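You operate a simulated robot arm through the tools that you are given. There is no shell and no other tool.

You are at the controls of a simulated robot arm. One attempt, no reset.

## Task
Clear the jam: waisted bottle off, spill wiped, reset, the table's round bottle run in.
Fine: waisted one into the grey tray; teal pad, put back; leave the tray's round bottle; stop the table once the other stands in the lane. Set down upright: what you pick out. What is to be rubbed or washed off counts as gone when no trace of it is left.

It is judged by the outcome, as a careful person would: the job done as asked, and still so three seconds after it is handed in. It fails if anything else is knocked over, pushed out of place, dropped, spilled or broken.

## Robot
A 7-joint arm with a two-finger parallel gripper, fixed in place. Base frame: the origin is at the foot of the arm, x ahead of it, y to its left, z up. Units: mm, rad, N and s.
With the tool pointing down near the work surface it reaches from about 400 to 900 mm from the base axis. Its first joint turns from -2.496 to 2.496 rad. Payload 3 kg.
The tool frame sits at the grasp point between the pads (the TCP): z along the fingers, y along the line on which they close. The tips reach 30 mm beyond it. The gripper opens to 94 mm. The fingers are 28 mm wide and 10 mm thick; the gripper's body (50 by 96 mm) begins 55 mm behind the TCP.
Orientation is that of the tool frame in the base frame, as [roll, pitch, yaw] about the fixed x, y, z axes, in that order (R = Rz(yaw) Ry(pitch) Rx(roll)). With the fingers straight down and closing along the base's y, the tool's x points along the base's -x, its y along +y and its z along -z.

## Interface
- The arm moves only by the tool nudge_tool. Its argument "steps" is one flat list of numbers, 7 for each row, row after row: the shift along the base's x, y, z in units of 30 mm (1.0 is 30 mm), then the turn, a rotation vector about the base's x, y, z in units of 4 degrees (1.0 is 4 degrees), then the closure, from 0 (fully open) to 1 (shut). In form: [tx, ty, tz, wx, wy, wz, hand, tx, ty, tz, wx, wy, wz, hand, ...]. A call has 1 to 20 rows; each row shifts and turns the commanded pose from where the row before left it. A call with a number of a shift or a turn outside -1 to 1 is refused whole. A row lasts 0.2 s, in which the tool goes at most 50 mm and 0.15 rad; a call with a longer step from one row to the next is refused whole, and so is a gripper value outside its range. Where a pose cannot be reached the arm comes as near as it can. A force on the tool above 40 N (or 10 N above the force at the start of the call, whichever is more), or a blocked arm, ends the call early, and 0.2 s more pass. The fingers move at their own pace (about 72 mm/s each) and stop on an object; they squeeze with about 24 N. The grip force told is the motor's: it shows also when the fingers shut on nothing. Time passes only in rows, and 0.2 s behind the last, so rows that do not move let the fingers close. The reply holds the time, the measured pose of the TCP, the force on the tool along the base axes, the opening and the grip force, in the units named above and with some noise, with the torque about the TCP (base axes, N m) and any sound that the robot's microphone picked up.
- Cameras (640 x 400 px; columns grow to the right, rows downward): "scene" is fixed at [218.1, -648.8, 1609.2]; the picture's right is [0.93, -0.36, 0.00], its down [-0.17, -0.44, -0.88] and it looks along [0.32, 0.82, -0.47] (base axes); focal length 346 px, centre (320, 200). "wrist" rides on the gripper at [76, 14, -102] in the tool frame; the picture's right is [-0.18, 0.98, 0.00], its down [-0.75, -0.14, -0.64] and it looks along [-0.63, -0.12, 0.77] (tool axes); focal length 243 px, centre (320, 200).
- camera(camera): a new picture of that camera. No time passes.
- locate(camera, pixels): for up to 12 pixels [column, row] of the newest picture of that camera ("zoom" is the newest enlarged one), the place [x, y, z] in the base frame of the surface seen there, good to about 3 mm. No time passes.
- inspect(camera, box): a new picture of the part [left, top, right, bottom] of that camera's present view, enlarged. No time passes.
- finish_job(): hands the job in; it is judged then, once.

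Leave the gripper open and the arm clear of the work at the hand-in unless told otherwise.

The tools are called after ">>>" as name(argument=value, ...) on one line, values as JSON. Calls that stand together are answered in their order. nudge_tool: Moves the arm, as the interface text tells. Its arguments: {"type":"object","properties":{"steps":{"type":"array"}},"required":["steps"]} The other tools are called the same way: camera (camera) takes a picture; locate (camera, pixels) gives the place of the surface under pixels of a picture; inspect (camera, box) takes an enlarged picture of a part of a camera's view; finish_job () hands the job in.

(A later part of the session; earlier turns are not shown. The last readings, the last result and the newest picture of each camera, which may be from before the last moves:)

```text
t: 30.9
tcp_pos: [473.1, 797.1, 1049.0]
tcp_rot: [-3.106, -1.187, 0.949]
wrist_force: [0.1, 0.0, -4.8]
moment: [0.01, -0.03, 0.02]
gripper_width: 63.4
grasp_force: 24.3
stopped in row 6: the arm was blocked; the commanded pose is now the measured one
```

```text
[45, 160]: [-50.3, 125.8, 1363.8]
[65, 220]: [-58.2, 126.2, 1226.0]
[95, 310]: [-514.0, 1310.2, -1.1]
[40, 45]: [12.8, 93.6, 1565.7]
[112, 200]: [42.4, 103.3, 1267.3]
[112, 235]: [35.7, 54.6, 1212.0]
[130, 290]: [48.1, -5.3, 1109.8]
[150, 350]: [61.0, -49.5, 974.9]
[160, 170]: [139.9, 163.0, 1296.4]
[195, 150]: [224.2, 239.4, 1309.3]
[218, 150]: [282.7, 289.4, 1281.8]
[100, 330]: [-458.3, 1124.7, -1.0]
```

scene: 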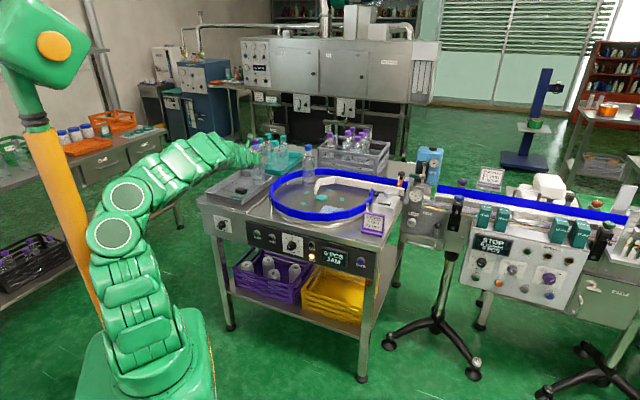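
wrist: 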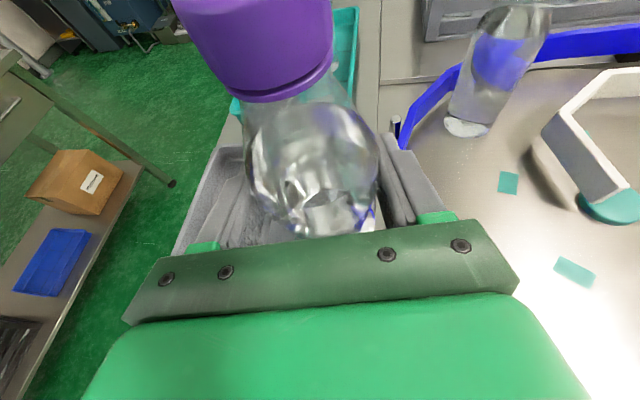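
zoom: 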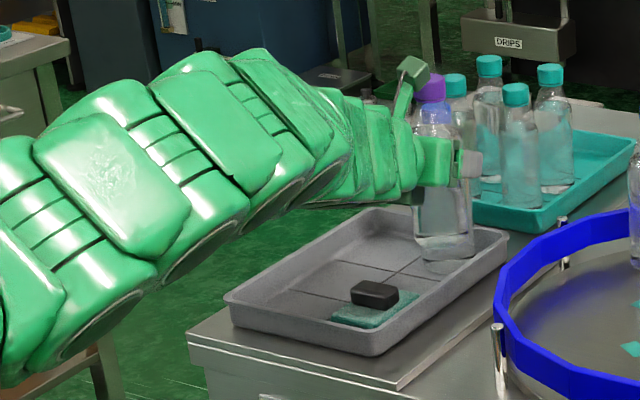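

The measurements show the orange post (about (-44,153), 58 mm thick) right beside the arm's elbow, so the elbow was probably leaning on it. If the hand points more along +y over the tray, the wrist and elbow stay further from the post. I back off a little and yaw the hand left by 40 degrees, keeping the bottle upright.

>>> nudge_tool(steps=[-0.1, -0.05, 0.1, 0, 0, 0.7, 0.8, -0.177, -0.073, 0.04, 0, 0, 1, 0.8, -0.177, -0.073, 0.04, 0, 0, 1, 0.8, -0.177, -0.073, 0.04, 0, 0, 1, 0.8, -0.177, -0.073, 0.04, 0, 0, 1, 0.8])

>>> camera(camera="scene")

```text
t: 32.1
tcp_pos: [433.1, 794.7, 1052.0]
tcp_rot: [-3.123, -1.181, 1.312]
wrist_force: [-0.9, 0.0, -2.4]
moment: [0.01, 0.01, -0.04]
gripper_width: 63.2
grasp_force: 23.6
```

```text
taken
```

scene: 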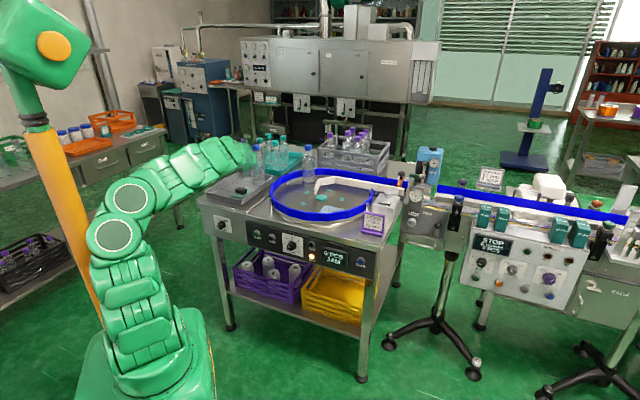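

It follows. I continue turning the hand to point along +y.

>>> nudge_tool(steps=[-0.1, 0, 0, 0, 0, 1, 0.8, -0.1, 0, 0, 0, 0, 1, 0.8, -0.1, 0, 0, 0, 0, 1, 0.8, -0.1, 0, 0, 0, 0, 1, 0.8, 0, 0, 0, 0, 0, 1, 0.8, 0, 0, 0, 0, 0, 0, 0.8])

>>> camera(camera="wrist")

>>> inspect(camera="scene", box=[30, 120, 270, 350])

```text
t: 33.5
tcp_pos: [423.2, 794.3, 1051.7]
tcp_rot: [-3.122, -1.182, 1.659]
wrist_force: [-0.4, 0.3, -3.3]
moment: [-0.01, -0.01, -0.02]
gripper_width: 63.3
grasp_force: 23.8
```

```text
taken
```

wrist: 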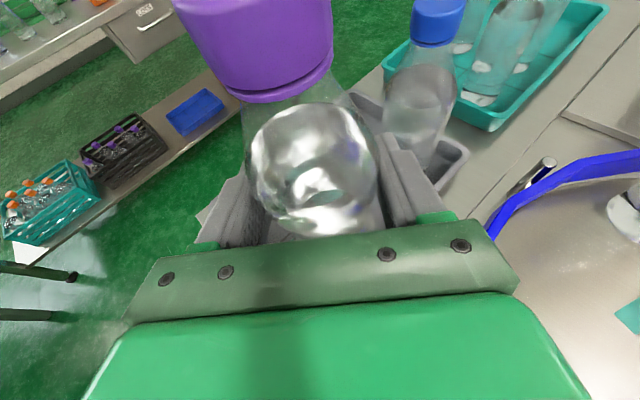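

```text
1.74 times, centred on (150, 235) of scene
```

zoom: 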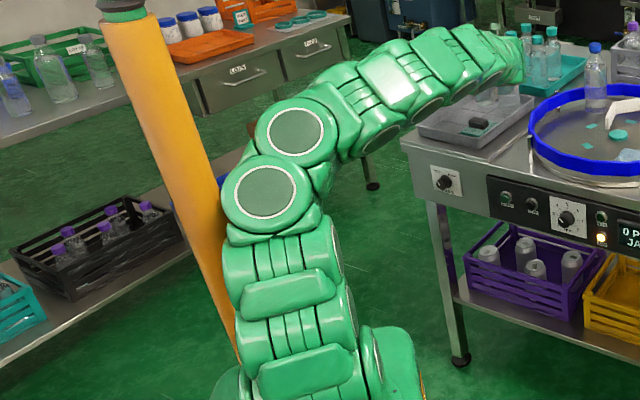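

Now at (423,794,1052) pointing along +y and steady. I move in small steps toward (318,867) and watch the tracking.

>>> nudge_tool(steps=[-0.4, 0.28, 0, 0, 0, 0, 0.8, -0.5, 0.35, 0, 0, 0, 0, 0.8, -0.5, 0.35, 0, 0, 0, 0, 0.8, 0, 0, 0, 0, 0, 0, 0.8])

>>> inspect(camera="scene", box=[30, 120, 270, 350])

```text
t: 34.5
tcp_pos: [381.8, 824.8, 1050.5]
tcp_rot: [-3.124, -1.183, 1.661]
wrist_force: [0.7, -0.7, -2.9]
moment: [-0.01, 0.02, 0.0]
gripper_width: 63.4
grasp_force: 24.0
```

```text
1.74 times, centred on (150, 235) of scene
```

zoom: 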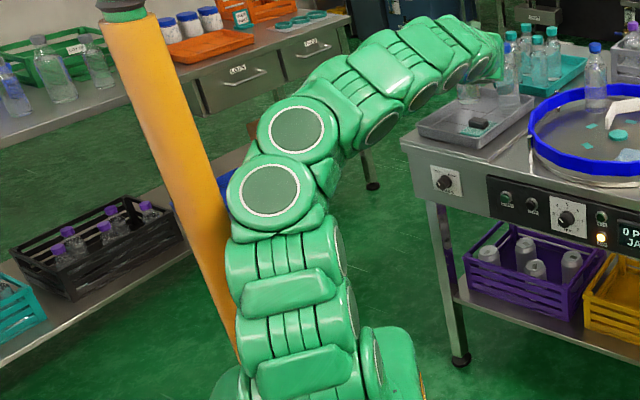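

Tracking is exact now. I continue to the set-down point above the tray.

>>> nudge_tool(steps=[-0.5, 0.33, 0, 0, 0, 0, 0.8, -0.5, 0.33, 0, 0, 0, 0, 0.8, -0.5, 0.33, 0, 0, 0, 0, 0.8, -0.5, 0.33, 0, 0, 0, 0, 0.8, 0, 0, 0, 0, 0, 0, 0.8])

>>> camera(camera="wrist")

>>> inspect(camera="scene", box=[180, 120, 276, 216])

```text
t: 35.7
tcp_pos: [321.9, 865.0, 1051.8]
tcp_rot: [-3.122, -1.185, 1.658]
wrist_force: [0.4, 0.2, -3.1]
moment: [-0.02, 0.02, 0.01]
gripper_width: 63.4
grasp_force: 24.0
```

```text
taken
```

wrist: 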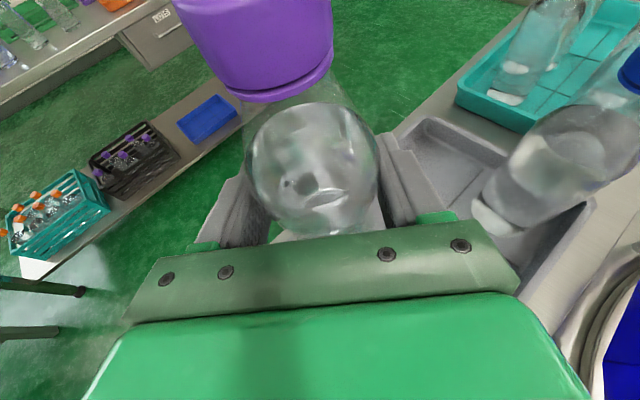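

```text
4.17 times, centred on (228, 168) of scene
```

zoom: 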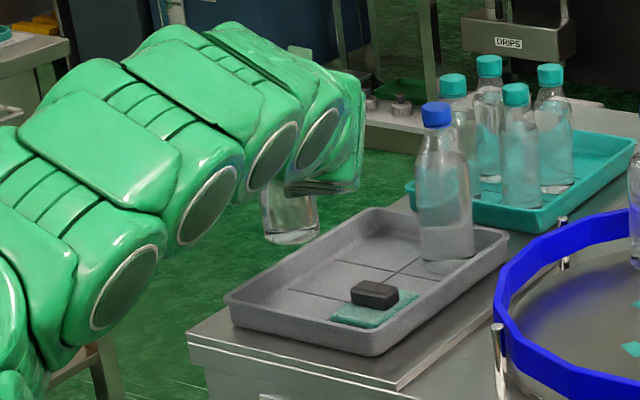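

The bottle hangs above the tray's front-left cell at (322,865). I lower it most of the way, watching the force.

>>> nudge_tool(steps=[-0.05, 0.05, -0.5, 0, 0, 0, 0.8, -0.05, 0.03, -0.7, 0, 0, 0, 0.8, 0, 0, -0.7, 0, 0, 0, 0.8, 0, 0, -0.6, 0, 0, 0, 0.8, 0, 0, -0.2, 0, 0, 0, 0.8, 0, 0, 0, 0, 0, 0, 0.8])

>>> inspect(camera="scene", box=[180, 120, 276, 216])

>>> camera(camera="wrist")

```text
t: 37.1
tcp_pos: [318.8, 866.5, 969.8]
tcp_rot: [-3.124, -1.181, 1.662]
wrist_force: [0.7, 0.3, -4.2]
moment: [0.02, -0.03, 0.04]
gripper_width: 63.3
grasp_force: 23.1
```

```text
4.17 times, centred on (228, 168) of scene
```

zoom: 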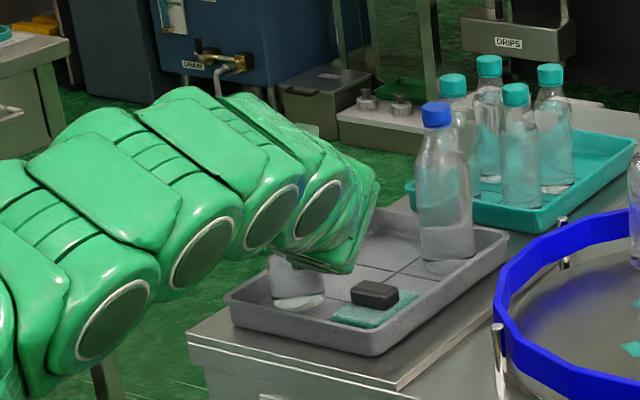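

```text
taken
```

wrist: 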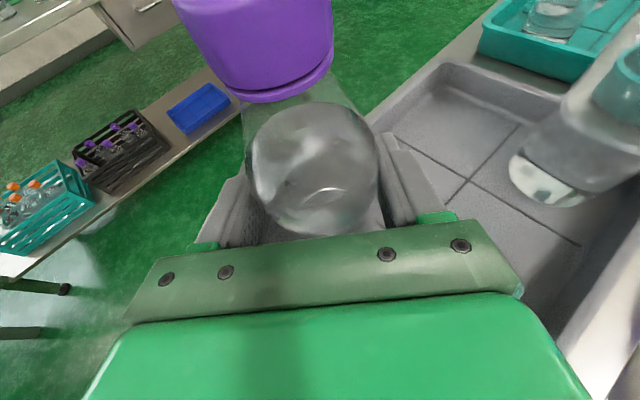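

Bottle bottom is about 10 mm above the tray floor, well inside the walls. I lower in 2-3 mm steps, looking for the weight to come off.

>>> nudge_tool(steps=[0, 0, -0.1, 0, 0, 0, 0.8, 0, 0, -0.1, 0, 0, 0, 0.8, 0, 0, -0.06, 0, 0, 0, 0.8])

>>> nudge_tool(steps=[0, 0, -0.05, 0, 0, 0, 0.8, 0, 0, -0.03, 0, 0, 0, 0.8])

```text
t: 37.9
tcp_pos: [317.7, 866.6, 962.6]
tcp_rot: [-3.123, -1.183, 1.66]
wrist_force: [-0.9, -0.4, -3.8]
moment: [0.01, -0.01, 0.02]
gripper_width: 63.1
grasp_force: 24.3
```

```text
t: 38.5
tcp_pos: [318.0, 867.2, 960.5]
tcp_rot: [-3.122, -1.18, 1.661]
wrist_force: [0.1, -0.4, -3.6]
moment: [0.01, 0.03, 0.03]
gripper_width: 63.1
grasp_force: 24.1
```

Still carrying the full weight (about -3.6 N) at z 960.5. I go down in 1 mm steps.

>>> nudge_tool(steps=[0, 0, -0.035, 0, 0, 0, 0.8, 0, 0, -0.035, 0, 0, 0, 0.8])

```text
t: 39.1
tcp_pos: [318.8, 867.9, 959.5]
tcp_rot: [-3.124, -1.183, 1.661]
wrist_force: [0.8, -1.9, 8.7]
moment: [-0.27, -0.35, -0.03]
gripper_width: 63.2
grasp_force: 24.3
```

The force changed to +8.7 N: the bottle rests on the tray floor. I ease up half a millimetre and open the hand gradually.

>>> nudge_tool(steps=[0, 0, 0.02, 0, 0, 0, 0.8, 0, 0, 0, 0, 0, 0, 0.32, 0, 0, 0, 0, 0, 0, 0.25, 0, 0, 0, 0, 0, 0, 0.15, 0, 0, 0, 0, 0, 0, 0, 0, 0, 0, 0, 0, 0, 0])

>>> camera(camera="wrist")

>>> inspect(camera="scene", box=[180, 120, 276, 216])

```text
t: 40.5
tcp_pos: [317.4, 866.0, 959.5]
tcp_rot: [-3.122, -1.184, 1.662]
wrist_force: [0.4, 0.1, 0.0]
moment: [-0.02, 0.0, -0.04]
gripper_width: 94.0
grasp_force: 0.1
```

```text
taken
```

wrist: 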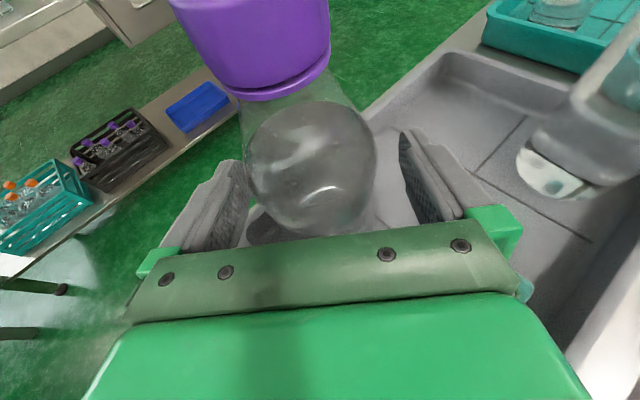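

```text
4.17 times, centred on (228, 168) of scene
```

zoom: 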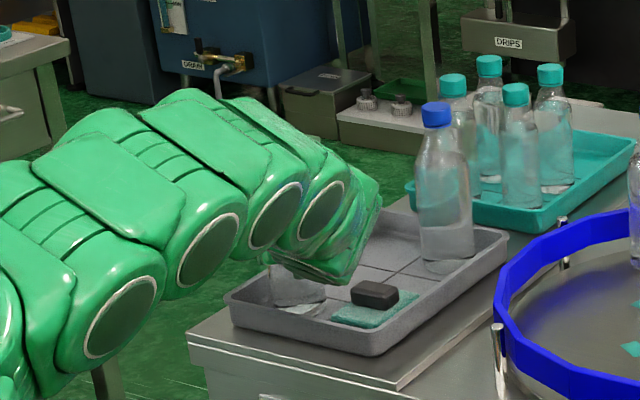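

Released; the bottle stands on its own. I back straight out along the tool's axis.

>>> nudge_tool(steps=[0.034, -0.31, 0.13, 0, 0, 0, 0, 0.068, -0.613, 0.253, 0, 0, 0, 0, 0.068, -0.613, 0.253, 0, 0, 0, 0, 0.068, -0.613, 0.253, 0, 0, 0, 0, 0.068, -0.613, 0.253, 0, 0, 0, 0, 0.068, -0.613, 0.253, 0, 0, 0, 0, 0.068, -0.613, 0.253, 0, 0, 0, 0])

>>> camera(camera="wrist")

>>> camera(camera="scene")

```text
t: 42.1
tcp_pos: [329.3, 746.4, 1007.4]
tcp_rot: [-3.12, -1.182, 1.66]
wrist_force: [0.5, -0.1, 0.4]
moment: [0.0, 0.0, -0.02]
gripper_width: 94.2
grasp_force: 0.0
```

```text
taken
```

wrist: 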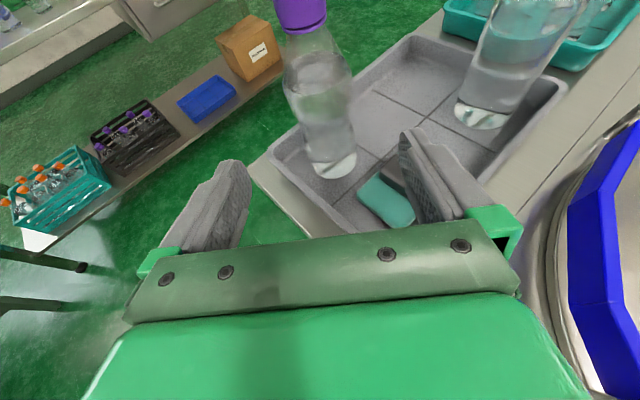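

```text
taken
```

scene: 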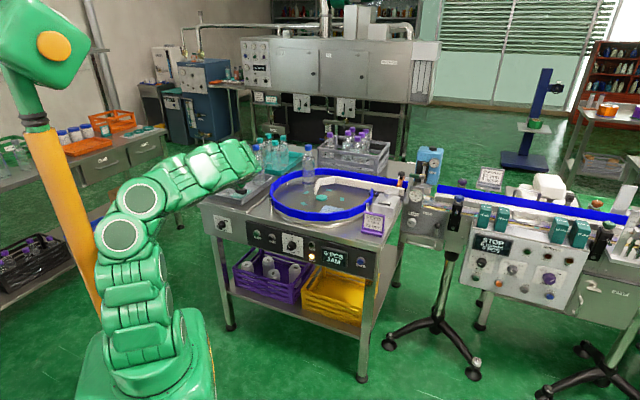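

The waisted bottle stands upright in the tray's front-left cell. Next the pad: to keep the hand away from that bottle I will approach the pad's grip from the right, over the deck, pointing left and down. I swing the hand round to yaw 135 degrees while moving to the right of the tray.

>>> nudge_tool(steps=[0.436, 0.021, 0.1, 0, 0, 1, 0, 0.436, 0.021, 0.1, 0, 0, 1, 0, 0.436, 0.021, 0.1, 0, 0, 1, 0, 0.436, 0.021, 0.1, 0, 0, 1, 0, 0.436, 0.021, 0.1, 0, 0, 1, 0, 0.436, 0.021, 0, 0, 0, 1, 0, 0.436, 0.021, 0, 0, 0, 1, 0, 0.436, 0.021, 0, 0, 0, 1, 0, 0.436, 0.021, 0, 0, 0, 1, 0, 0.436, 0.021, 0, 0, 0, 1, 0])

>>> camera(camera="wrist")

>>> camera(camera="scene")

```text
t: 44.3
tcp_pos: [461.8, 752.7, 1024.8]
tcp_rot: [-3.121, -1.184, 2.359]
wrist_force: [-0.4, -1.0, 0.8]
moment: [0.01, 0.04, -0.05]
gripper_width: 93.9
grasp_force: 0.0
```

```text
taken
```

wrist: 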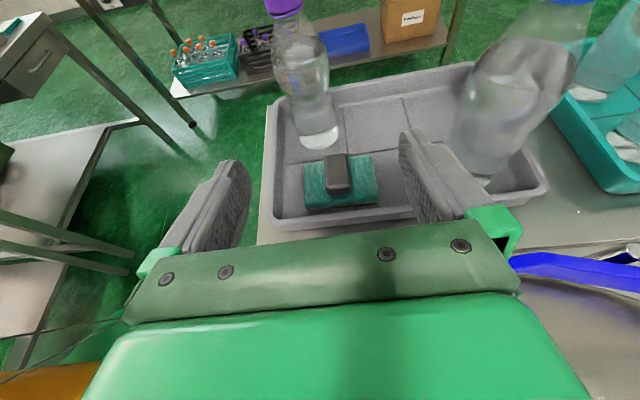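

```text
taken
```

scene: 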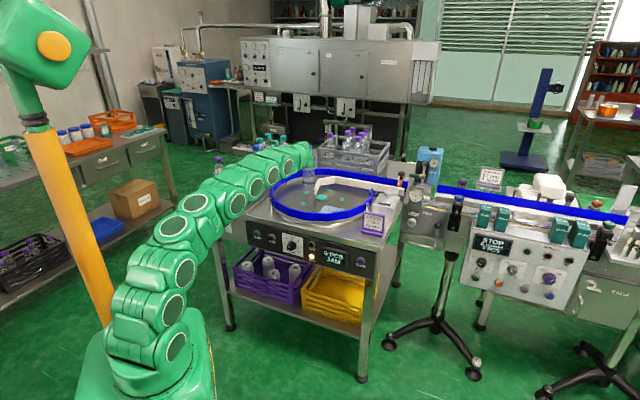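

A clear view of the tray: waisted bottle upright at left, pad with its grip at (340,180). I measure pad and grip.

>>> inspect(camera="wrist", box=[280, 130, 400, 220])

>>> locate(camera="zoom", pixels=[[128, 186], [492, 135], [125, 400], [500, 345], [255, 140], [340, 120], [370, 260], [275, 285], [270, 330], [370, 300], [300, 200], [320, 310]])

```text
4.44 times, centred on (340, 175) of wrist
```

zoom: 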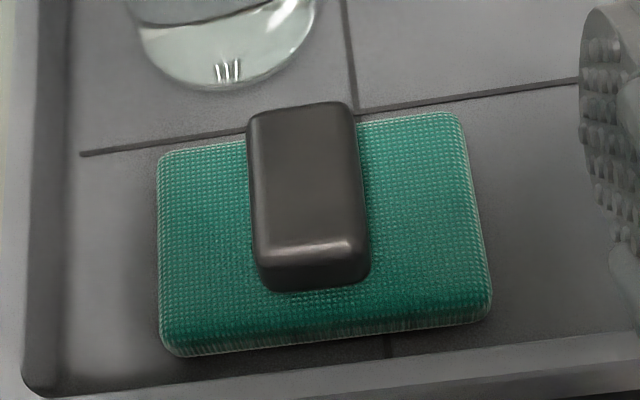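

```text
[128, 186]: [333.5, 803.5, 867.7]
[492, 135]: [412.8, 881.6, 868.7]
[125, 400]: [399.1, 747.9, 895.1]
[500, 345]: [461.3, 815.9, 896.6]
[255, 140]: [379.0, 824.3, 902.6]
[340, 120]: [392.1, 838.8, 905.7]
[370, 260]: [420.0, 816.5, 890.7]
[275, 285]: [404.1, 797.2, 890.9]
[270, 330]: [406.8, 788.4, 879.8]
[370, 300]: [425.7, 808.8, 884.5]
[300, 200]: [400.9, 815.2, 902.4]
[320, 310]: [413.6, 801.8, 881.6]
```

I measure the pad's top corners and the grip's top corners more exactly.

>>> locate(camera="zoom", pixels=[[166, 165], [450, 124], [482, 290], [166, 325], [256, 118], [342, 109], [360, 240], [266, 255], [305, 180], [400, 200], [210, 250], [330, 30]])

>>> locate(camera="wrist", pixels=[[318, 146], [302, 60], [288, 8], [270, 200], [285, 112], [535, 185], [470, 70], [305, 110], [320, 130], [300, 85], [490, 180], [480, 130]])

```text
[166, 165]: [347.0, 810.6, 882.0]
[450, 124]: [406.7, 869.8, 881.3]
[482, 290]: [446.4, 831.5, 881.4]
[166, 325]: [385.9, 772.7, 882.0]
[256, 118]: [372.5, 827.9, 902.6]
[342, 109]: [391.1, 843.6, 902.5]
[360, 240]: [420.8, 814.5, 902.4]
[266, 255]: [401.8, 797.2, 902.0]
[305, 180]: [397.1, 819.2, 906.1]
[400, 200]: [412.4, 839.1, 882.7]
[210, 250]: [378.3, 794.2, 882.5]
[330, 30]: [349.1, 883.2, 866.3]
```

```text
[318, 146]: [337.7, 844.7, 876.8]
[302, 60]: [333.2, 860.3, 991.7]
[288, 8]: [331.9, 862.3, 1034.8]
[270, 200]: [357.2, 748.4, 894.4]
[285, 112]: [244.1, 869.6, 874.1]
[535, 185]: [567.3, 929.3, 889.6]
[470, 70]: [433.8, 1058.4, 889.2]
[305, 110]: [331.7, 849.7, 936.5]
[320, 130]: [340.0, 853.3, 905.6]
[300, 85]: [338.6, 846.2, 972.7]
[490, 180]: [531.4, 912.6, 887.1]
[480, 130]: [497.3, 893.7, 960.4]
```

Pad centre is at machine (u,v)=(-300,861), top z 882; its grip is 44×26 mm, top z 904. I reduce the tilt to 45 degrees, part-close the fingers, and go to a pre-pick point on the tool's line.

>>> nudge_tool(steps=[-0.097, 0.113, -0.294, -0.67, -0.67, 0, 0.1, -0.097, 0.113, -0.294, -0.67, -0.67, 0, 0.2, -0.097, 0.113, -0.294, -0.67, -0.67, 0, 0.3, -0.097, 0.113, -0.294, -0.67, -0.67, 0, 0.35, -0.097, 0.113, -0.294, -0.67, -0.67, 0, 0.35, -0.097, 0.113, -0.294, -0.67, -0.67, 0, 0.35, 0, 0, 0, 0, 0, 0, 0.35])

>>> camera(camera="wrist")

>>> inspect(camera="scene", box=[180, 120, 340, 220])

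```text
t: 45.9
tcp_pos: [444.4, 772.1, 969.5]
tcp_rot: [-3.119, -0.786, 2.358]
wrist_force: [-0.7, -0.2, -0.2]
moment: [0.03, 0.02, -0.01]
gripper_width: 61.1
grasp_force: 0.1
```

```text
taken
```

wrist: 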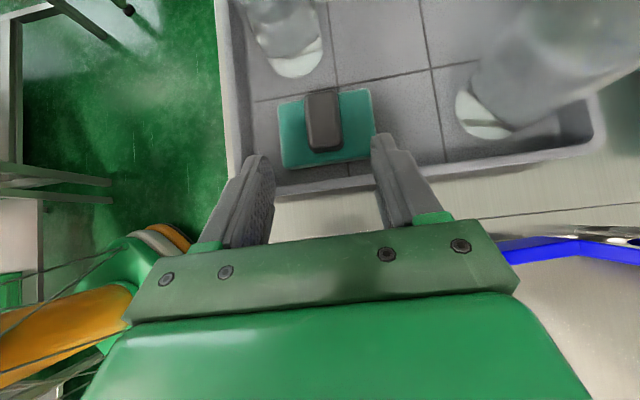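

```text
4.00 times, centred on (260, 170) of scene
```

zoom: 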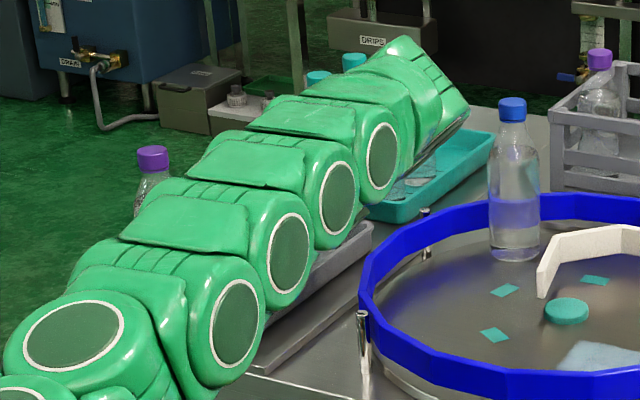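

The grip lies between the fingers at (323,120). I advance along the tool's line, also removing a 1.3-degree roll, and stop about 20 mm short.

>>> nudge_tool(steps=[-0.333, 0.342, -0.454, 0.162, -0.162, 0.229, 0.35, -0.333, 0.342, -0.454, 0, 0, 0, 0.35, -0.25, 0.26, -0.35, 0, 0, 0, 0.35, 0, 0, 0, 0, 0, 0, 0.35])

>>> camera(camera="wrist")

```text
t: 46.9
tcp_pos: [416.9, 803.7, 933.9]
tcp_rot: [3.138, -0.785, 2.389]
wrist_force: [-0.7, -0.3, -0.7]
moment: [-0.01, 0.01, -0.02]
gripper_width: 61.1
grasp_force: 0.1
```

```text
taken
```

wrist: 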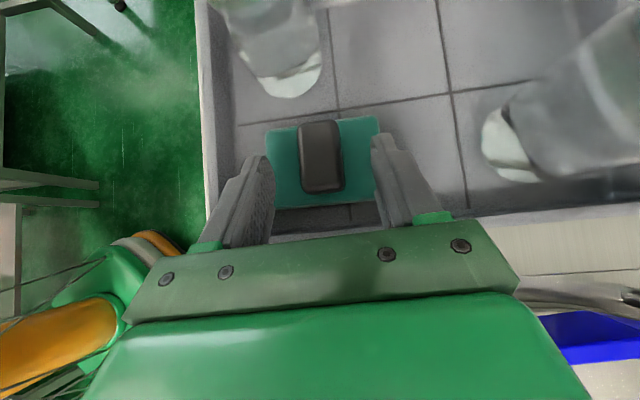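

Nearly there. I correct yaw by 2 degrees and go down to about z 917, with the tips just above the pad.

>>> nudge_tool(steps=[-0.207, 0.159, -0.28, 0, 0, -0.25, 0.35, -0.207, 0.159, -0.27, 0, 0, -0.25, 0.35, 0, 0, 0, 0, 0, 0, 0.35])

>>> camera(camera="wrist")

```text
t: 47.7
tcp_pos: [404.1, 810.9, 916.3]
tcp_rot: [3.14, -0.785, 2.357]
wrist_force: [0.6, 0.2, -0.8]
moment: [0.0, 0.0, 0.01]
gripper_width: 61.0
grasp_force: 0.0
```

```text
taken
```

wrist: 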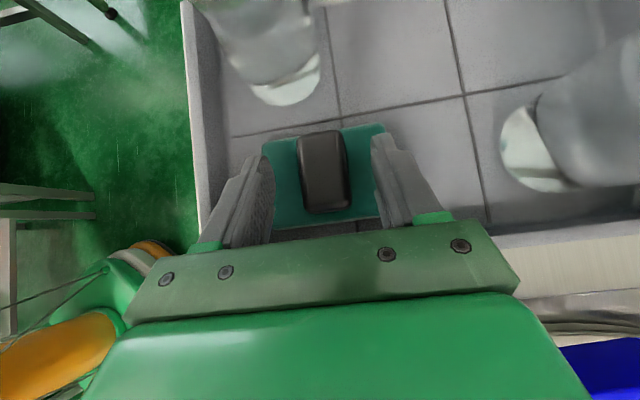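

The block is centred between the fingers at pose (404.1, 810.9, 916.3). I close on it gradually.

>>> nudge_tool(steps=[0, 0, 0, 0, 0, 0, 0.5, 0, 0, 0, 0, 0, 0, 0.6, 0, 0, 0, 0, 0, 0, 0.68, 0, 0, 0, 0, 0, 0, 0.76, 0, 0, 0, 0, 0, 0, 0.9, 0, 0, 0, 0, 0, 0, 1, 0, 0, 0, 0, 0, 0, 1])

>>> camera(camera="wrist")

```text
t: 49.3
tcp_pos: [403.1, 810.6, 917.5]
tcp_rot: [3.14, -0.784, 2.354]
wrist_force: [-1.0, -0.3, 1.1]
moment: [0.04, 0.02, 0.0]
gripper_width: 28.9
grasp_force: 24.0
```

```text
taken
```

wrist: 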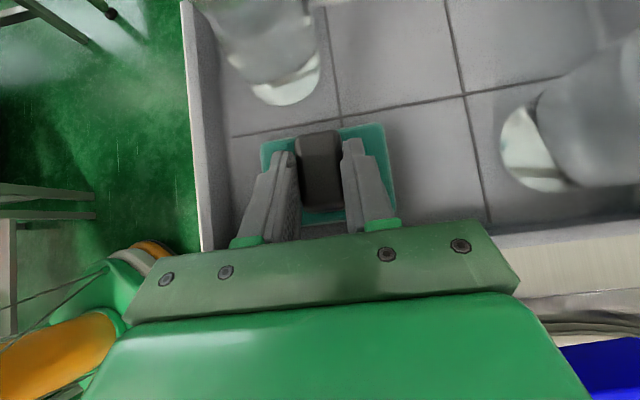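

Gripped at 28.9 mm. I lift straight up and check the pad stays flat in the hand.

>>> nudge_tool(steps=[0, 0, 0.2, 0, 0, 0, 1, 0, 0, 0.4, 0, 0, 0, 1, 0, 0, 0.6, 0, 0, 0, 1, 0, 0, 0.6, 0, 0, 0, 1, 0, 0, 0.6, 0, 0, 0, 1])

>>> camera(camera="wrist")

>>> camera(camera="scene")

```text
t: 50.5
tcp_pos: [404.4, 811.2, 987.9]
tcp_rot: [3.139, -0.785, 2.356]
wrist_force: [-0.9, -0.2, -0.7]
moment: [0.0, 0.01, 0.0]
gripper_width: 28.9
grasp_force: 23.6
```

```text
taken
```

wrist: 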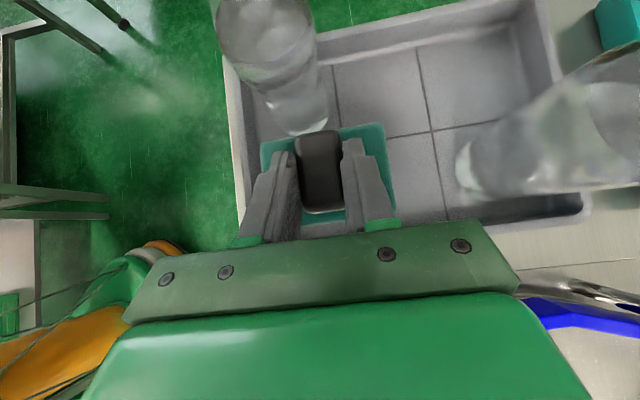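

```text
taken
```

scene: 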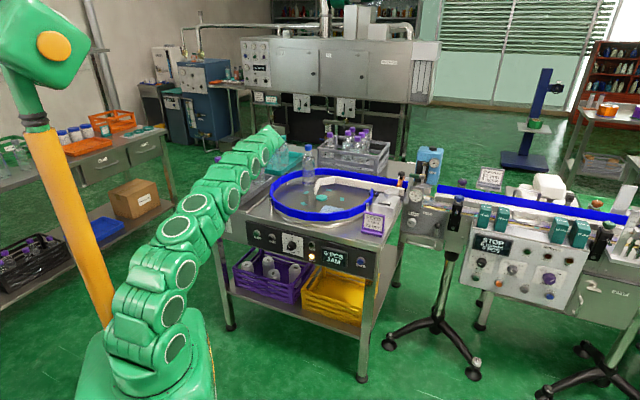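

The pad is held flat. I raise it and carry it over to the disc, turning the hand back to yaw 45 degrees on the way, first half.

>>> nudge_tool(steps=[0.1, -0.1, 0.5, 0, 0, -0.6, 1, 0.4, -0.33, 0.3, 0, 0, -1, 1, 0.4667, -0.3935, 0, 0, 0, -1, 1, 0.4667, -0.3935, 0, 0, 0, -1, 1, 0.4667, -0.3935, 0, 0, 0, -1, 1, 0.4667, -0.3935, 0, 0, 0, -1, 1, 0.4667, -0.3935, 0, 0, 0, -1, 1, 0.4667, -0.3935, 0, 0, 0, -1, 1, 0.4667, -0.3935, 0, 0, 0, -1, 1, 0.4667, -0.3935, 0, 0, 0, -1, 1, 0.4667, -0.3935, 0, 0, 0, -1, 1, 0.4667, -0.3935, 0, 0, 0, -1, 1])

>>> camera(camera="wrist")

>>> camera(camera="scene")

```text
t: 53.1
tcp_pos: [558.7, 679.9, 1011.6]
tcp_rot: [3.138, -0.785, 1.545]
wrist_force: [0.0, 0.0, -0.4]
moment: [-0.02, 0.05, 0.0]
gripper_width: 28.7
grasp_force: 24.3
```

```text
taken
```

wrist: 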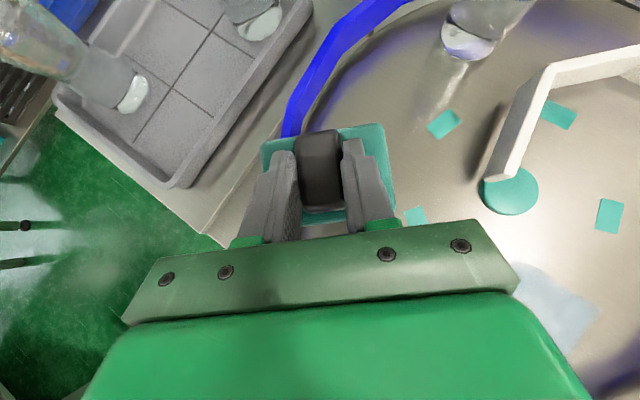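

```text
taken
```

scene: 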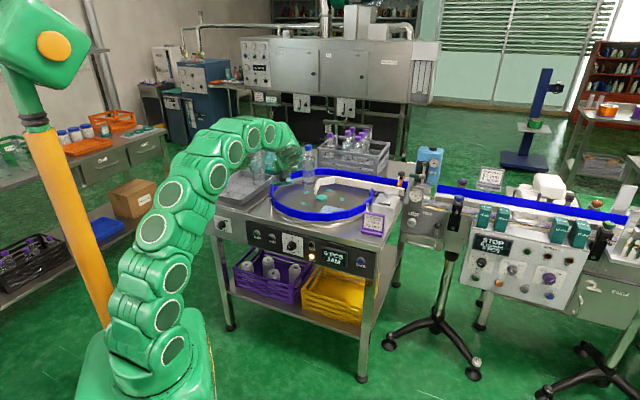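

Continuing to above the spill with the rest of the turn.

>>> nudge_tool(steps=[0.465, -0.39, 0, 0, 0, -0.907, 1, 0.465, -0.39, 0, 0, 0, -0.907, 1, 0.465, -0.39, 0, 0, 0, -0.907, 1, 0.465, -0.39, 0, 0, 0, -0.907, 1, 0.465, -0.39, 0, 0, 0, -0.907, 1, 0.465, -0.39, 0, 0, 0, -0.907, 1, 0.465, -0.39, 0, 0, 0, -0.907, 1, 0.465, -0.39, 0, 0, 0, -0.907, 1, 0.465, -0.39, 0, 0, 0, -0.907, 1, 0.465, -0.39, 0, 0, 0, -0.907, 1, 0.465, -0.39, 0, 0, 0, -0.907, 1, 0.465, -0.39, 0, 0, 0, -0.907, 1, 0, 0, 0, 0, 0, 0, 1])

>>> camera(camera="wrist")

>>> inspect(camera="scene", box=[240, 110, 400, 230])

```text
t: 55.9
tcp_pos: [727.4, 541.2, 1012.9]
tcp_rot: [3.141, -0.786, 0.785]
wrist_force: [0.4, 0.0, 0.2]
moment: [-0.03, -0.01, 0.01]
gripper_width: 28.9
grasp_force: 24.1
```

```text
taken
```

wrist: 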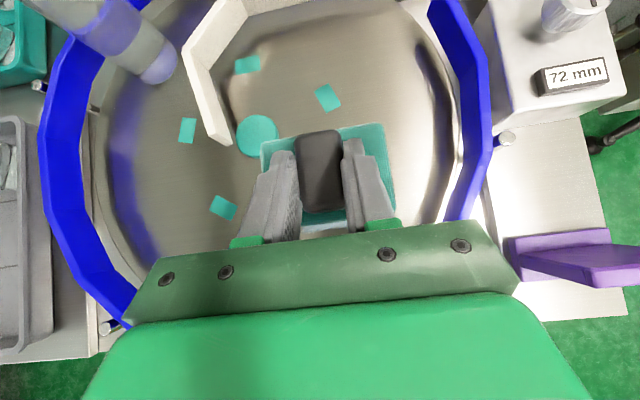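

```text
3.33 times, centred on (320, 170) of scene
```

zoom: 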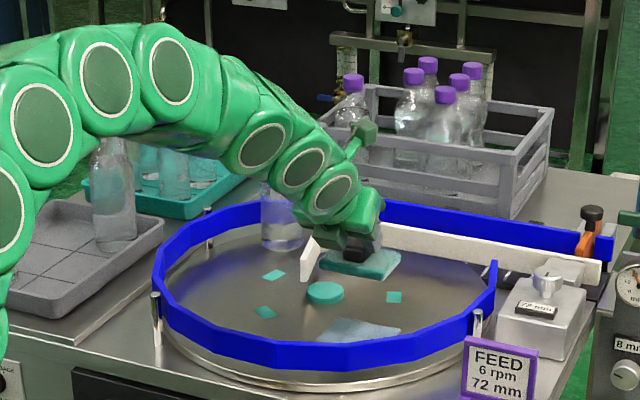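

The pad hangs above the spill. I measure the hub, the guide's tip and the rail nearby so the wiping strokes stay clear of them.

>>> locate(camera="wrist", pixels=[[257, 118], [278, 140], [257, 155], [238, 135], [222, 140], [203, 138], [450, 190], [465, 130], [440, 60], [300, 225], [262, 150], [384, 130]])

>>> locate(camera="scene", pixels=[[327, 208], [332, 211], [343, 209], [322, 215], [318, 198], [350, 214], [360, 213], [330, 217], [305, 216], [338, 192], [380, 200], [361, 200]])

```text
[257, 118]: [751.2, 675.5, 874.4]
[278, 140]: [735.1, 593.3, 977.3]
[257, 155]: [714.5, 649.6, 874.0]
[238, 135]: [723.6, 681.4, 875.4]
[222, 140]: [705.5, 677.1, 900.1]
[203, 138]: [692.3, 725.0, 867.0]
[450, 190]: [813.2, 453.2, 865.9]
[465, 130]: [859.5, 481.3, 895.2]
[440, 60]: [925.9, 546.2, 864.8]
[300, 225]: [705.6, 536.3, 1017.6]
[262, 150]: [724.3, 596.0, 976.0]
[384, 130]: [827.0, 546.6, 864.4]
```

```text
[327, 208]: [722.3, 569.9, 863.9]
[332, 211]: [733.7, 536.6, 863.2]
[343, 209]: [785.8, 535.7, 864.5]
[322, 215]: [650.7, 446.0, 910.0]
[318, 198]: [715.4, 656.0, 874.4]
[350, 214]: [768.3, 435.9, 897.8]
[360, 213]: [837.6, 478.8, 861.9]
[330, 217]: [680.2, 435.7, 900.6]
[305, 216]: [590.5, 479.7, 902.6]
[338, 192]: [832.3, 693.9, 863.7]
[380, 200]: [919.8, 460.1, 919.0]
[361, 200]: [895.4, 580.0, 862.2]
```

Hub centre is at (u,v)=(54,985), rail at u≈267; the spill spans u 90..181, v 868..938. I lower the pad over the spill's middle to just above the disc.

>>> nudge_tool(steps=[-0.055, -0.087, -0.6, 0, 0, 0, 1, -0.055, -0.087, -0.7, 0, 0, 0, 1, 0, 0, -0.7, 0, 0, 0, 1, 0, 0, -0.6, 0, 0, 0, 1, 0, 0, -0.4, 0, 0, 0, 1, 0, 0, 0, 0, 0, 0, 1])

>>> camera(camera="wrist")

>>> inspect(camera="scene", box=[270, 140, 400, 230])

```text
t: 57.3
tcp_pos: [724.9, 534.5, 922.2]
tcp_rot: [3.138, -0.786, 0.785]
wrist_force: [0.0, -0.3, -0.5]
moment: [0.0, -0.03, -0.02]
gripper_width: 28.9
grasp_force: 23.9
```

```text
taken
```

wrist: 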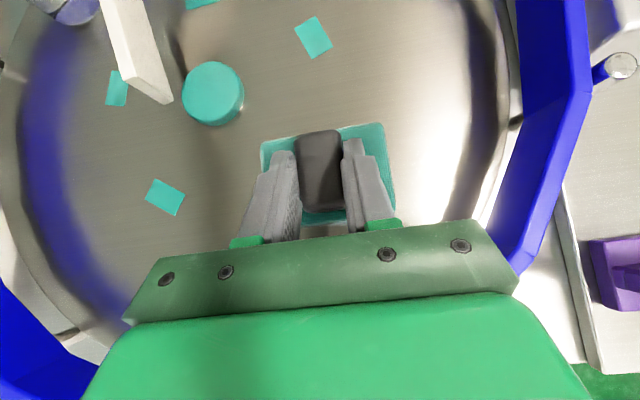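

```text
4.44 times, centred on (335, 185) of scene
```

zoom: 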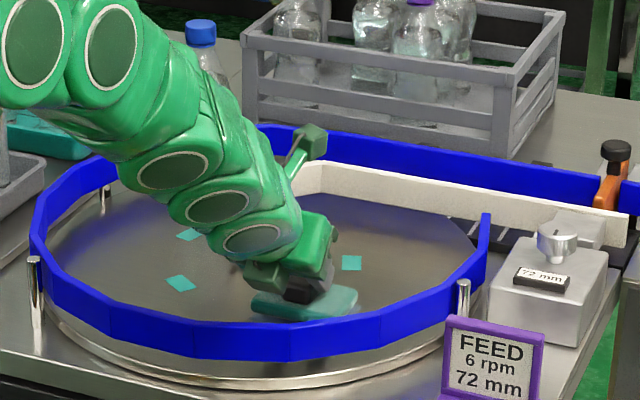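

The pad is ~7 mm above the disc. I lower it in small steps until contact.

>>> nudge_tool(steps=[0, 0, -0.1, 0, 0, 0, 1, 0, 0, -0.07, 0, 0, 0, 1])

>>> nudge_tool(steps=[0, 0, -0.04, 0, 0, 0, 1, 0, 0, -0.03, 0, 0, 0, 1])

```text
t: 57.9
tcp_pos: [725.2, 535.1, 919.3]
tcp_rot: [3.139, -0.787, 0.785]
wrist_force: [0.3, 0.5, 0.0]
moment: [0.01, -0.05, 0.01]
gripper_width: 29.1
grasp_force: 24.2
```

```text
t: 58.5
tcp_pos: [723.6, 534.8, 915.3]
tcp_rot: [3.139, -0.783, 0.786]
wrist_force: [0.1, -0.2, -1.3]
moment: [-0.04, -0.02, 0.0]
gripper_width: 28.6
grasp_force: 23.9
```

>>> nudge_tool(steps=[0, 0, -0.03, 0, 0, 0, 1, 0, 0, -0.03, 0, 0, 0, 1])

```text
t: 59.1
tcp_pos: [725.4, 534.7, 914.6]
tcp_rot: [3.139, -0.786, 0.785]
wrist_force: [-2.8, -0.7, 13.7]
moment: [0.0, 0.2, 0.06]
gripper_width: 28.9
grasp_force: 23.9
```

Contact with about 14 N of press. I begin wiping with short sideways strokes across the spill's middle.

>>> nudge_tool(steps=[0.236, -0.236, 0, 0, 0, 0, 1, 0.236, -0.236, 0, 0, 0, 0, 1, -0.236, 0.236, 0, 0, 0, 0, 1, -0.283, 0.283, 0, 0, 0, 0, 1, -0.283, 0.283, 0, 0, 0, 0, 1, -0.236, 0.236, 0, 0, 0, 0, 1, 0.283, -0.283, 0, 0, 0, 0, 1, 0.283, -0.283, 0, 0, 0, 0, 1])

>>> camera(camera="wrist")

>>> inspect(camera="scene", box=[270, 140, 400, 230])

```text
t: 60.5
tcp_pos: [708.2, 550.4, 914.9]
tcp_rot: [3.14, -0.788, 0.785]
wrist_force: [-3.3, 2.1, 8.8]
moment: [0.09, 0.13, 0.04]
gripper_width: 28.8
grasp_force: 23.9
stopped in row 6: the force on the tool passed its limit at 41 N (the readings are from after the stop); the commanded pose is now the measured one
```

```text
taken
```

wrist: 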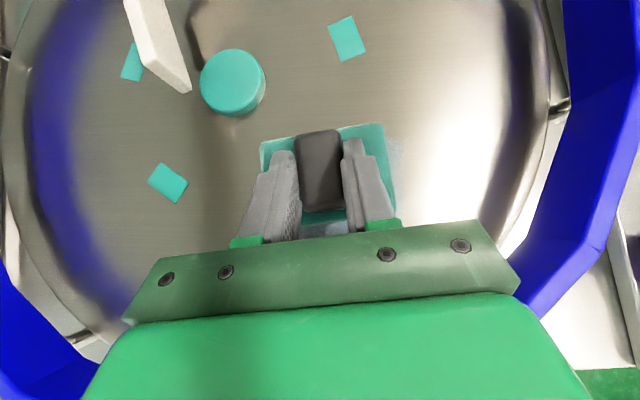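

```text
4.44 times, centred on (335, 185) of scene
```

zoom: 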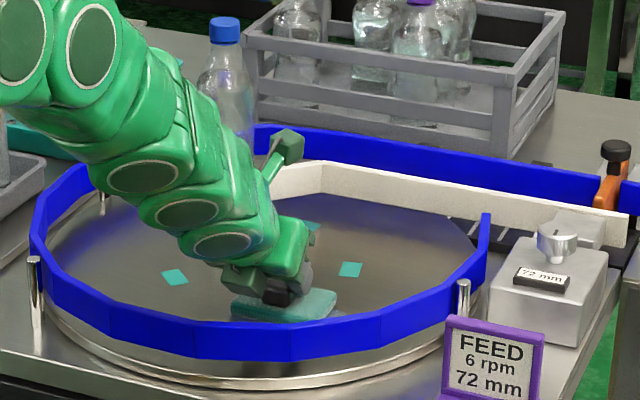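

The disc itself turned about 8 degrees under the drag (the teal marks moved relative to the hub) and the force limit tripped at 41 N. I lift the pad and look at the spill, then I will press more lightly.

>>> nudge_tool(steps=[0, 0, 0.3, 0, 0, 0, 1, 0, 0, 0.7, 0, 0, 0, 1, 0, 0, 0.7, 0, 0, 0, 1, -0.6, -0.6, 0.5, 0, 0, 0, 1, -0.7, -0.7, 0.3, 0, 0, 0, 1, -0.7, -0.7, 0.3, 0, 0, 0, 1, -0.7, -0.7, 0.2, 0, 0, 0, 1])

>>> camera(camera="wrist")

>>> inspect(camera="scene", box=[270, 140, 400, 230])

```text
t: 62.1
tcp_pos: [627.0, 469.1, 1003.5]
tcp_rot: [3.138, -0.788, 0.787]
wrist_force: [-0.4, -0.5, -0.2]
moment: [-0.01, 0.01, 0.05]
gripper_width: 29.2
grasp_force: 24.0
```

```text
taken
```

wrist: 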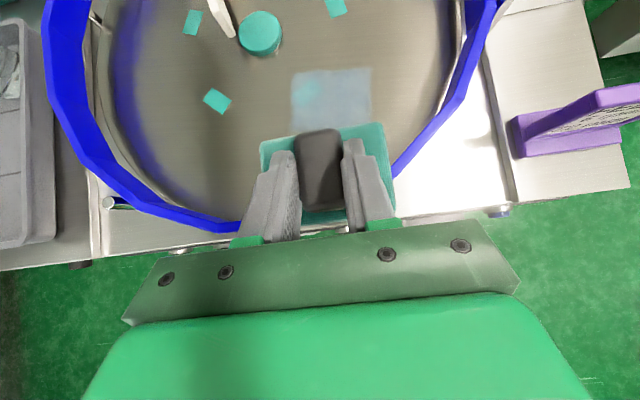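

```text
4.44 times, centred on (335, 185) of scene
```

zoom: 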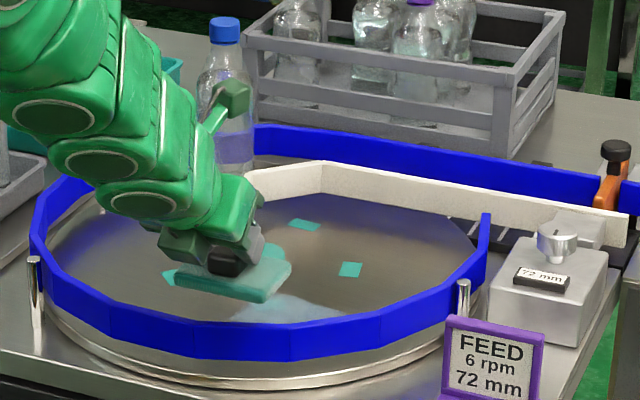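

The spill has faded but is still there. I measure its present outline and the round bottle's place.

>>> inspect(camera="wrist", box=[240, 40, 420, 160])

>>> locate(camera="wrist", pixels=[[293, 72], [370, 68], [372, 110], [293, 118], [330, 90], [260, 33], [222, 35], [217, 100], [193, 22], [335, 8], [292, 100], [372, 125]])

>>> inspect(camera="scene", box=[290, 140, 350, 200])

```text
3.33 times, centred on (330, 100) of wrist
```

zoom: 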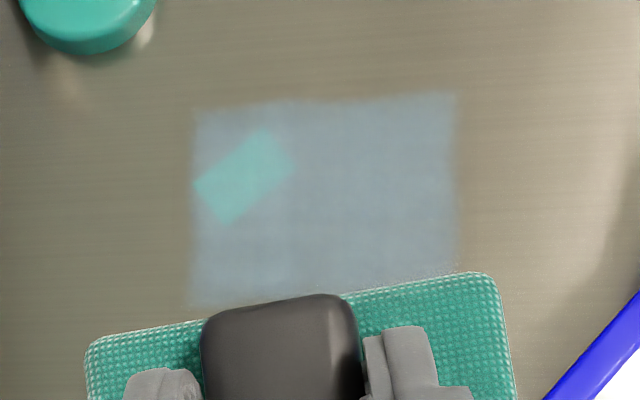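

```text
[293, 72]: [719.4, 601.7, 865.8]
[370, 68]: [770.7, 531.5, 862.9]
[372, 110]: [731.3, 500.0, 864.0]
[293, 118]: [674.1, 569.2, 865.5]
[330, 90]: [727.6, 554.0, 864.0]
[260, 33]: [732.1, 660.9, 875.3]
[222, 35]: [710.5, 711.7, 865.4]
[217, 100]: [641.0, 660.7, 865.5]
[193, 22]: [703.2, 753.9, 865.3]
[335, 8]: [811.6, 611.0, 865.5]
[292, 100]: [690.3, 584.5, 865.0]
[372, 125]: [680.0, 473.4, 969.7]
```

```text
6.67 times, centred on (320, 170) of scene
```

zoom: 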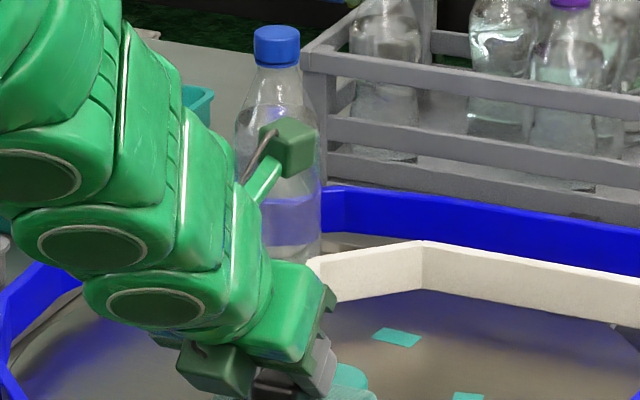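

The spill is now centred near (u,v)=(122,892), turned about 8 degrees with the disc. I will wipe with strokes pointing toward and away from the hub, which cannot turn the disc. I move back over it and descend to just above contact.

>>> nudge_tool(steps=[0.67, 0.566, 0, 0, 0, 0, 1, 0.67, 0.566, 0, 0, 0, 0, 1, 0.67, 0.566, 0, 0, 0, 0, 1, 0.67, 0.566, 0, 0, 0, 0, 1, 0, 0, -0.9, 0, 0, 0, 1, 0, 0, -0.9, 0, 0, 0, 1, 0, 0, -0.8, 0, 0, 0, 1, 0, 0, -0.2, 0, 0, 0, 1, 0, 0, 0, 0, 0, 0, 1])

```text
t: 64.1
tcp_pos: [708.6, 536.2, 920.7]
tcp_rot: [3.138, -0.787, 0.786]
wrist_force: [0.1, -0.3, -1.3]
moment: [-0.03, 0.0, -0.02]
gripper_width: 29.0
grasp_force: 24.2
```

>>> nudge_tool(steps=[0, 0, -0.1, 0, 0, 0, 1, 0, 0, -0.06, 0, 0, 0, 1, 0, 0, -0.04, 0, 0, 0, 1])

```text
t: 64.9
tcp_pos: [708.1, 535.3, 913.4]
tcp_rot: [3.137, -0.786, 0.783]
wrist_force: [-0.3, 0.5, -0.5]
moment: [-0.01, 0.0, -0.01]
gripper_width: 29.3
grasp_force: 24.2
```

>>> nudge_tool(steps=[0, 0, -0.03, 0, 0, 0, 1, 0, 0, 0, 0, 0, 0, 1])

```text
t: 65.5
tcp_pos: [708.7, 536.6, 913.6]
tcp_rot: [3.138, -0.788, 0.785]
wrist_force: [0.1, 2.0, 6.9]
moment: [-0.12, 0.0, 0.0]
gripper_width: 29.3
grasp_force: 24.2
```

About 7 N of press. I stroke outward and inward along the hub line.

>>> nudge_tool(steps=[-0.0625, -0.412, 0, 0, 0, 0, 1, -0.0625, -0.412, 0, 0, 0, 0, 1, 0.0625, 0.412, 0, 0, 0, 0, 1, 0.0625, 0.412, 0, 0, 0, 0, 1, 0.0625, 0.412, 0, 0, 0, 0, 1, 0.0625, 0.412, 0, 0, 0, 0, 1, -0.0625, -0.412, 0, 0, 0, 0, 1, -0.0625, -0.412, 0, 0, 0, 0, 1])

>>> camera(camera="wrist")

```text
t: 67.3
tcp_pos: [707.7, 537.4, 912.6]
tcp_rot: [3.137, -0.788, 0.784]
wrist_force: [2.5, 2.3, 7.7]
moment: [0.09, 0.06, -0.06]
gripper_width: 29.3
grasp_force: 23.9
```

```text
taken
```

wrist: 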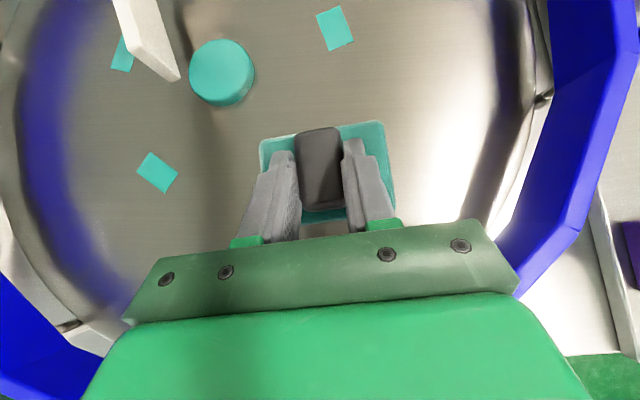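

The disc stayed put this time. I repeat with two more full strokes here.

>>> nudge_tool(steps=[-0.0625, -0.412, 0, 0, 0, 0, 1, -0.0625, -0.412, 0, 0, 0, 0, 1, 0.0625, 0.412, 0, 0, 0, 0, 1, 0.0625, 0.412, 0, 0, 0, 0, 1, 0.0625, 0.412, 0, 0, 0, 0, 1, 0.0625, 0.412, 0, 0, 0, 0, 1, -0.0625, -0.412, 0, 0, 0, 0, 1, -0.0625, -0.412, 0, 0, 0, 0, 1, -0.0625, -0.412, 0, 0, 0, 0, 1, -0.0625, -0.412, 0, 0, 0, 0, 1, 0.0625, 0.412, 0, 0, 0, 0, 1, 0.0625, 0.412, 0, 0, 0, 0, 1])

```text
t: 69.9
tcp_pos: [707.8, 535.0, 912.9]
tcp_rot: [3.136, -0.787, 0.785]
wrist_force: [1.6, -3.2, 8.6]
moment: [-0.2, 0.12, 0.03]
gripper_width: 29.4
grasp_force: 24.6
```

I lift 9 mm, shift 20 mm to the right along the tangent, set down, and repeat the hub-line strokes there.

>>> nudge_tool(steps=[0, 0, 0.3, 0, 0, 0, 1, 0.33, -0.05, 0, 0, 0, 0, 1, 0.33, -0.05, 0, 0, 0, 0, 1, 0, 0, -0.2, 0, 0, 0, 1, 0, 0, -0.1, 0, 0, 0, 1, -0.0625, -0.412, 0, 0, 0, 0, 1, -0.0625, -0.412, 0, 0, 0, 0, 1, 0.0625, 0.412, 0, 0, 0, 0, 1, 0.0625, 0.412, 0, 0, 0, 0, 1, 0.0625, 0.412, 0, 0, 0, 0, 1, 0.0625, 0.412, 0, 0, 0, 0, 1, -0.0625, -0.412, 0, 0, 0, 0, 1, -0.0625, -0.412, 0, 0, 0, 0, 1, -0.0625, -0.412, 0, 0, 0, 0, 1, -0.0625, -0.412, 0, 0, 0, 0, 1, 0.0625, 0.412, 0, 0, 0, 0, 1, 0.0625, 0.412, 0, 0, 0, 0, 1])

>>> camera(camera="wrist")

```text
t: 73.5
tcp_pos: [728.5, 531.9, 913.4]
tcp_rot: [3.137, -0.791, 0.786]
wrist_force: [0.6, -0.4, -0.5]
moment: [0.01, 0.01, -0.03]
gripper_width: 29.2
grasp_force: 23.8
```

```text
taken
```

wrist: 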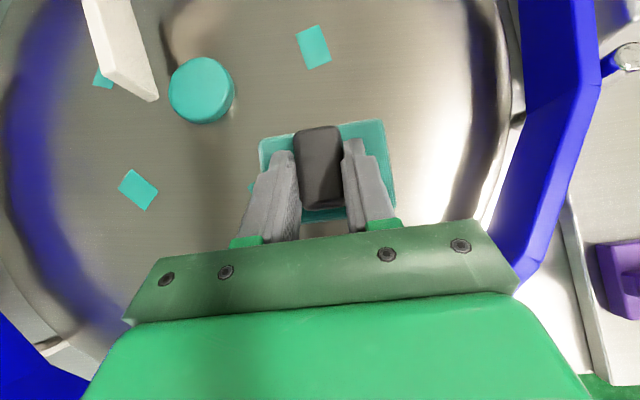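

No contact force here now; I lower another millimetre and check.

>>> nudge_tool(steps=[0, 0, -0.03, 0, 0, 0, 1, 0, 0, 0, 0, 0, 0, 1])

```text
t: 74.1
tcp_pos: [729.3, 532.2, 912.7]
tcp_rot: [3.136, -0.79, 0.785]
wrist_force: [1.6, -0.6, 9.1]
moment: [-0.03, 0.23, 0.0]
gripper_width: 29.6
grasp_force: 24.0
```

Contact at 9 N. Strokes again here.

>>> nudge_tool(steps=[-0.0625, -0.412, 0, 0, 0, 0, 1, -0.0625, -0.412, 0, 0, 0, 0, 1, 0.0625, 0.412, 0, 0, 0, 0, 1, 0.0625, 0.412, 0, 0, 0, 0, 1, 0.0625, 0.412, 0, 0, 0, 0, 1, 0.0625, 0.412, 0, 0, 0, 0, 1, -0.0625, -0.412, 0, 0, 0, 0, 1, -0.0625, -0.412, 0, 0, 0, 0, 1, -0.0625, -0.412, 0, 0, 0, 0, 1, -0.0625, -0.412, 0, 0, 0, 0, 1, 0.0625, 0.412, 0, 0, 0, 0, 1, 0.0625, 0.412, 0, 0, 0, 0, 1])

```text
t: 76.7
tcp_pos: [729.1, 532.8, 913.5]
tcp_rot: [3.137, -0.789, 0.785]
wrist_force: [-0.2, -5.2, 15.1]
moment: [-0.34, 0.34, 0.13]
gripper_width: 29.4
grasp_force: 24.0
```

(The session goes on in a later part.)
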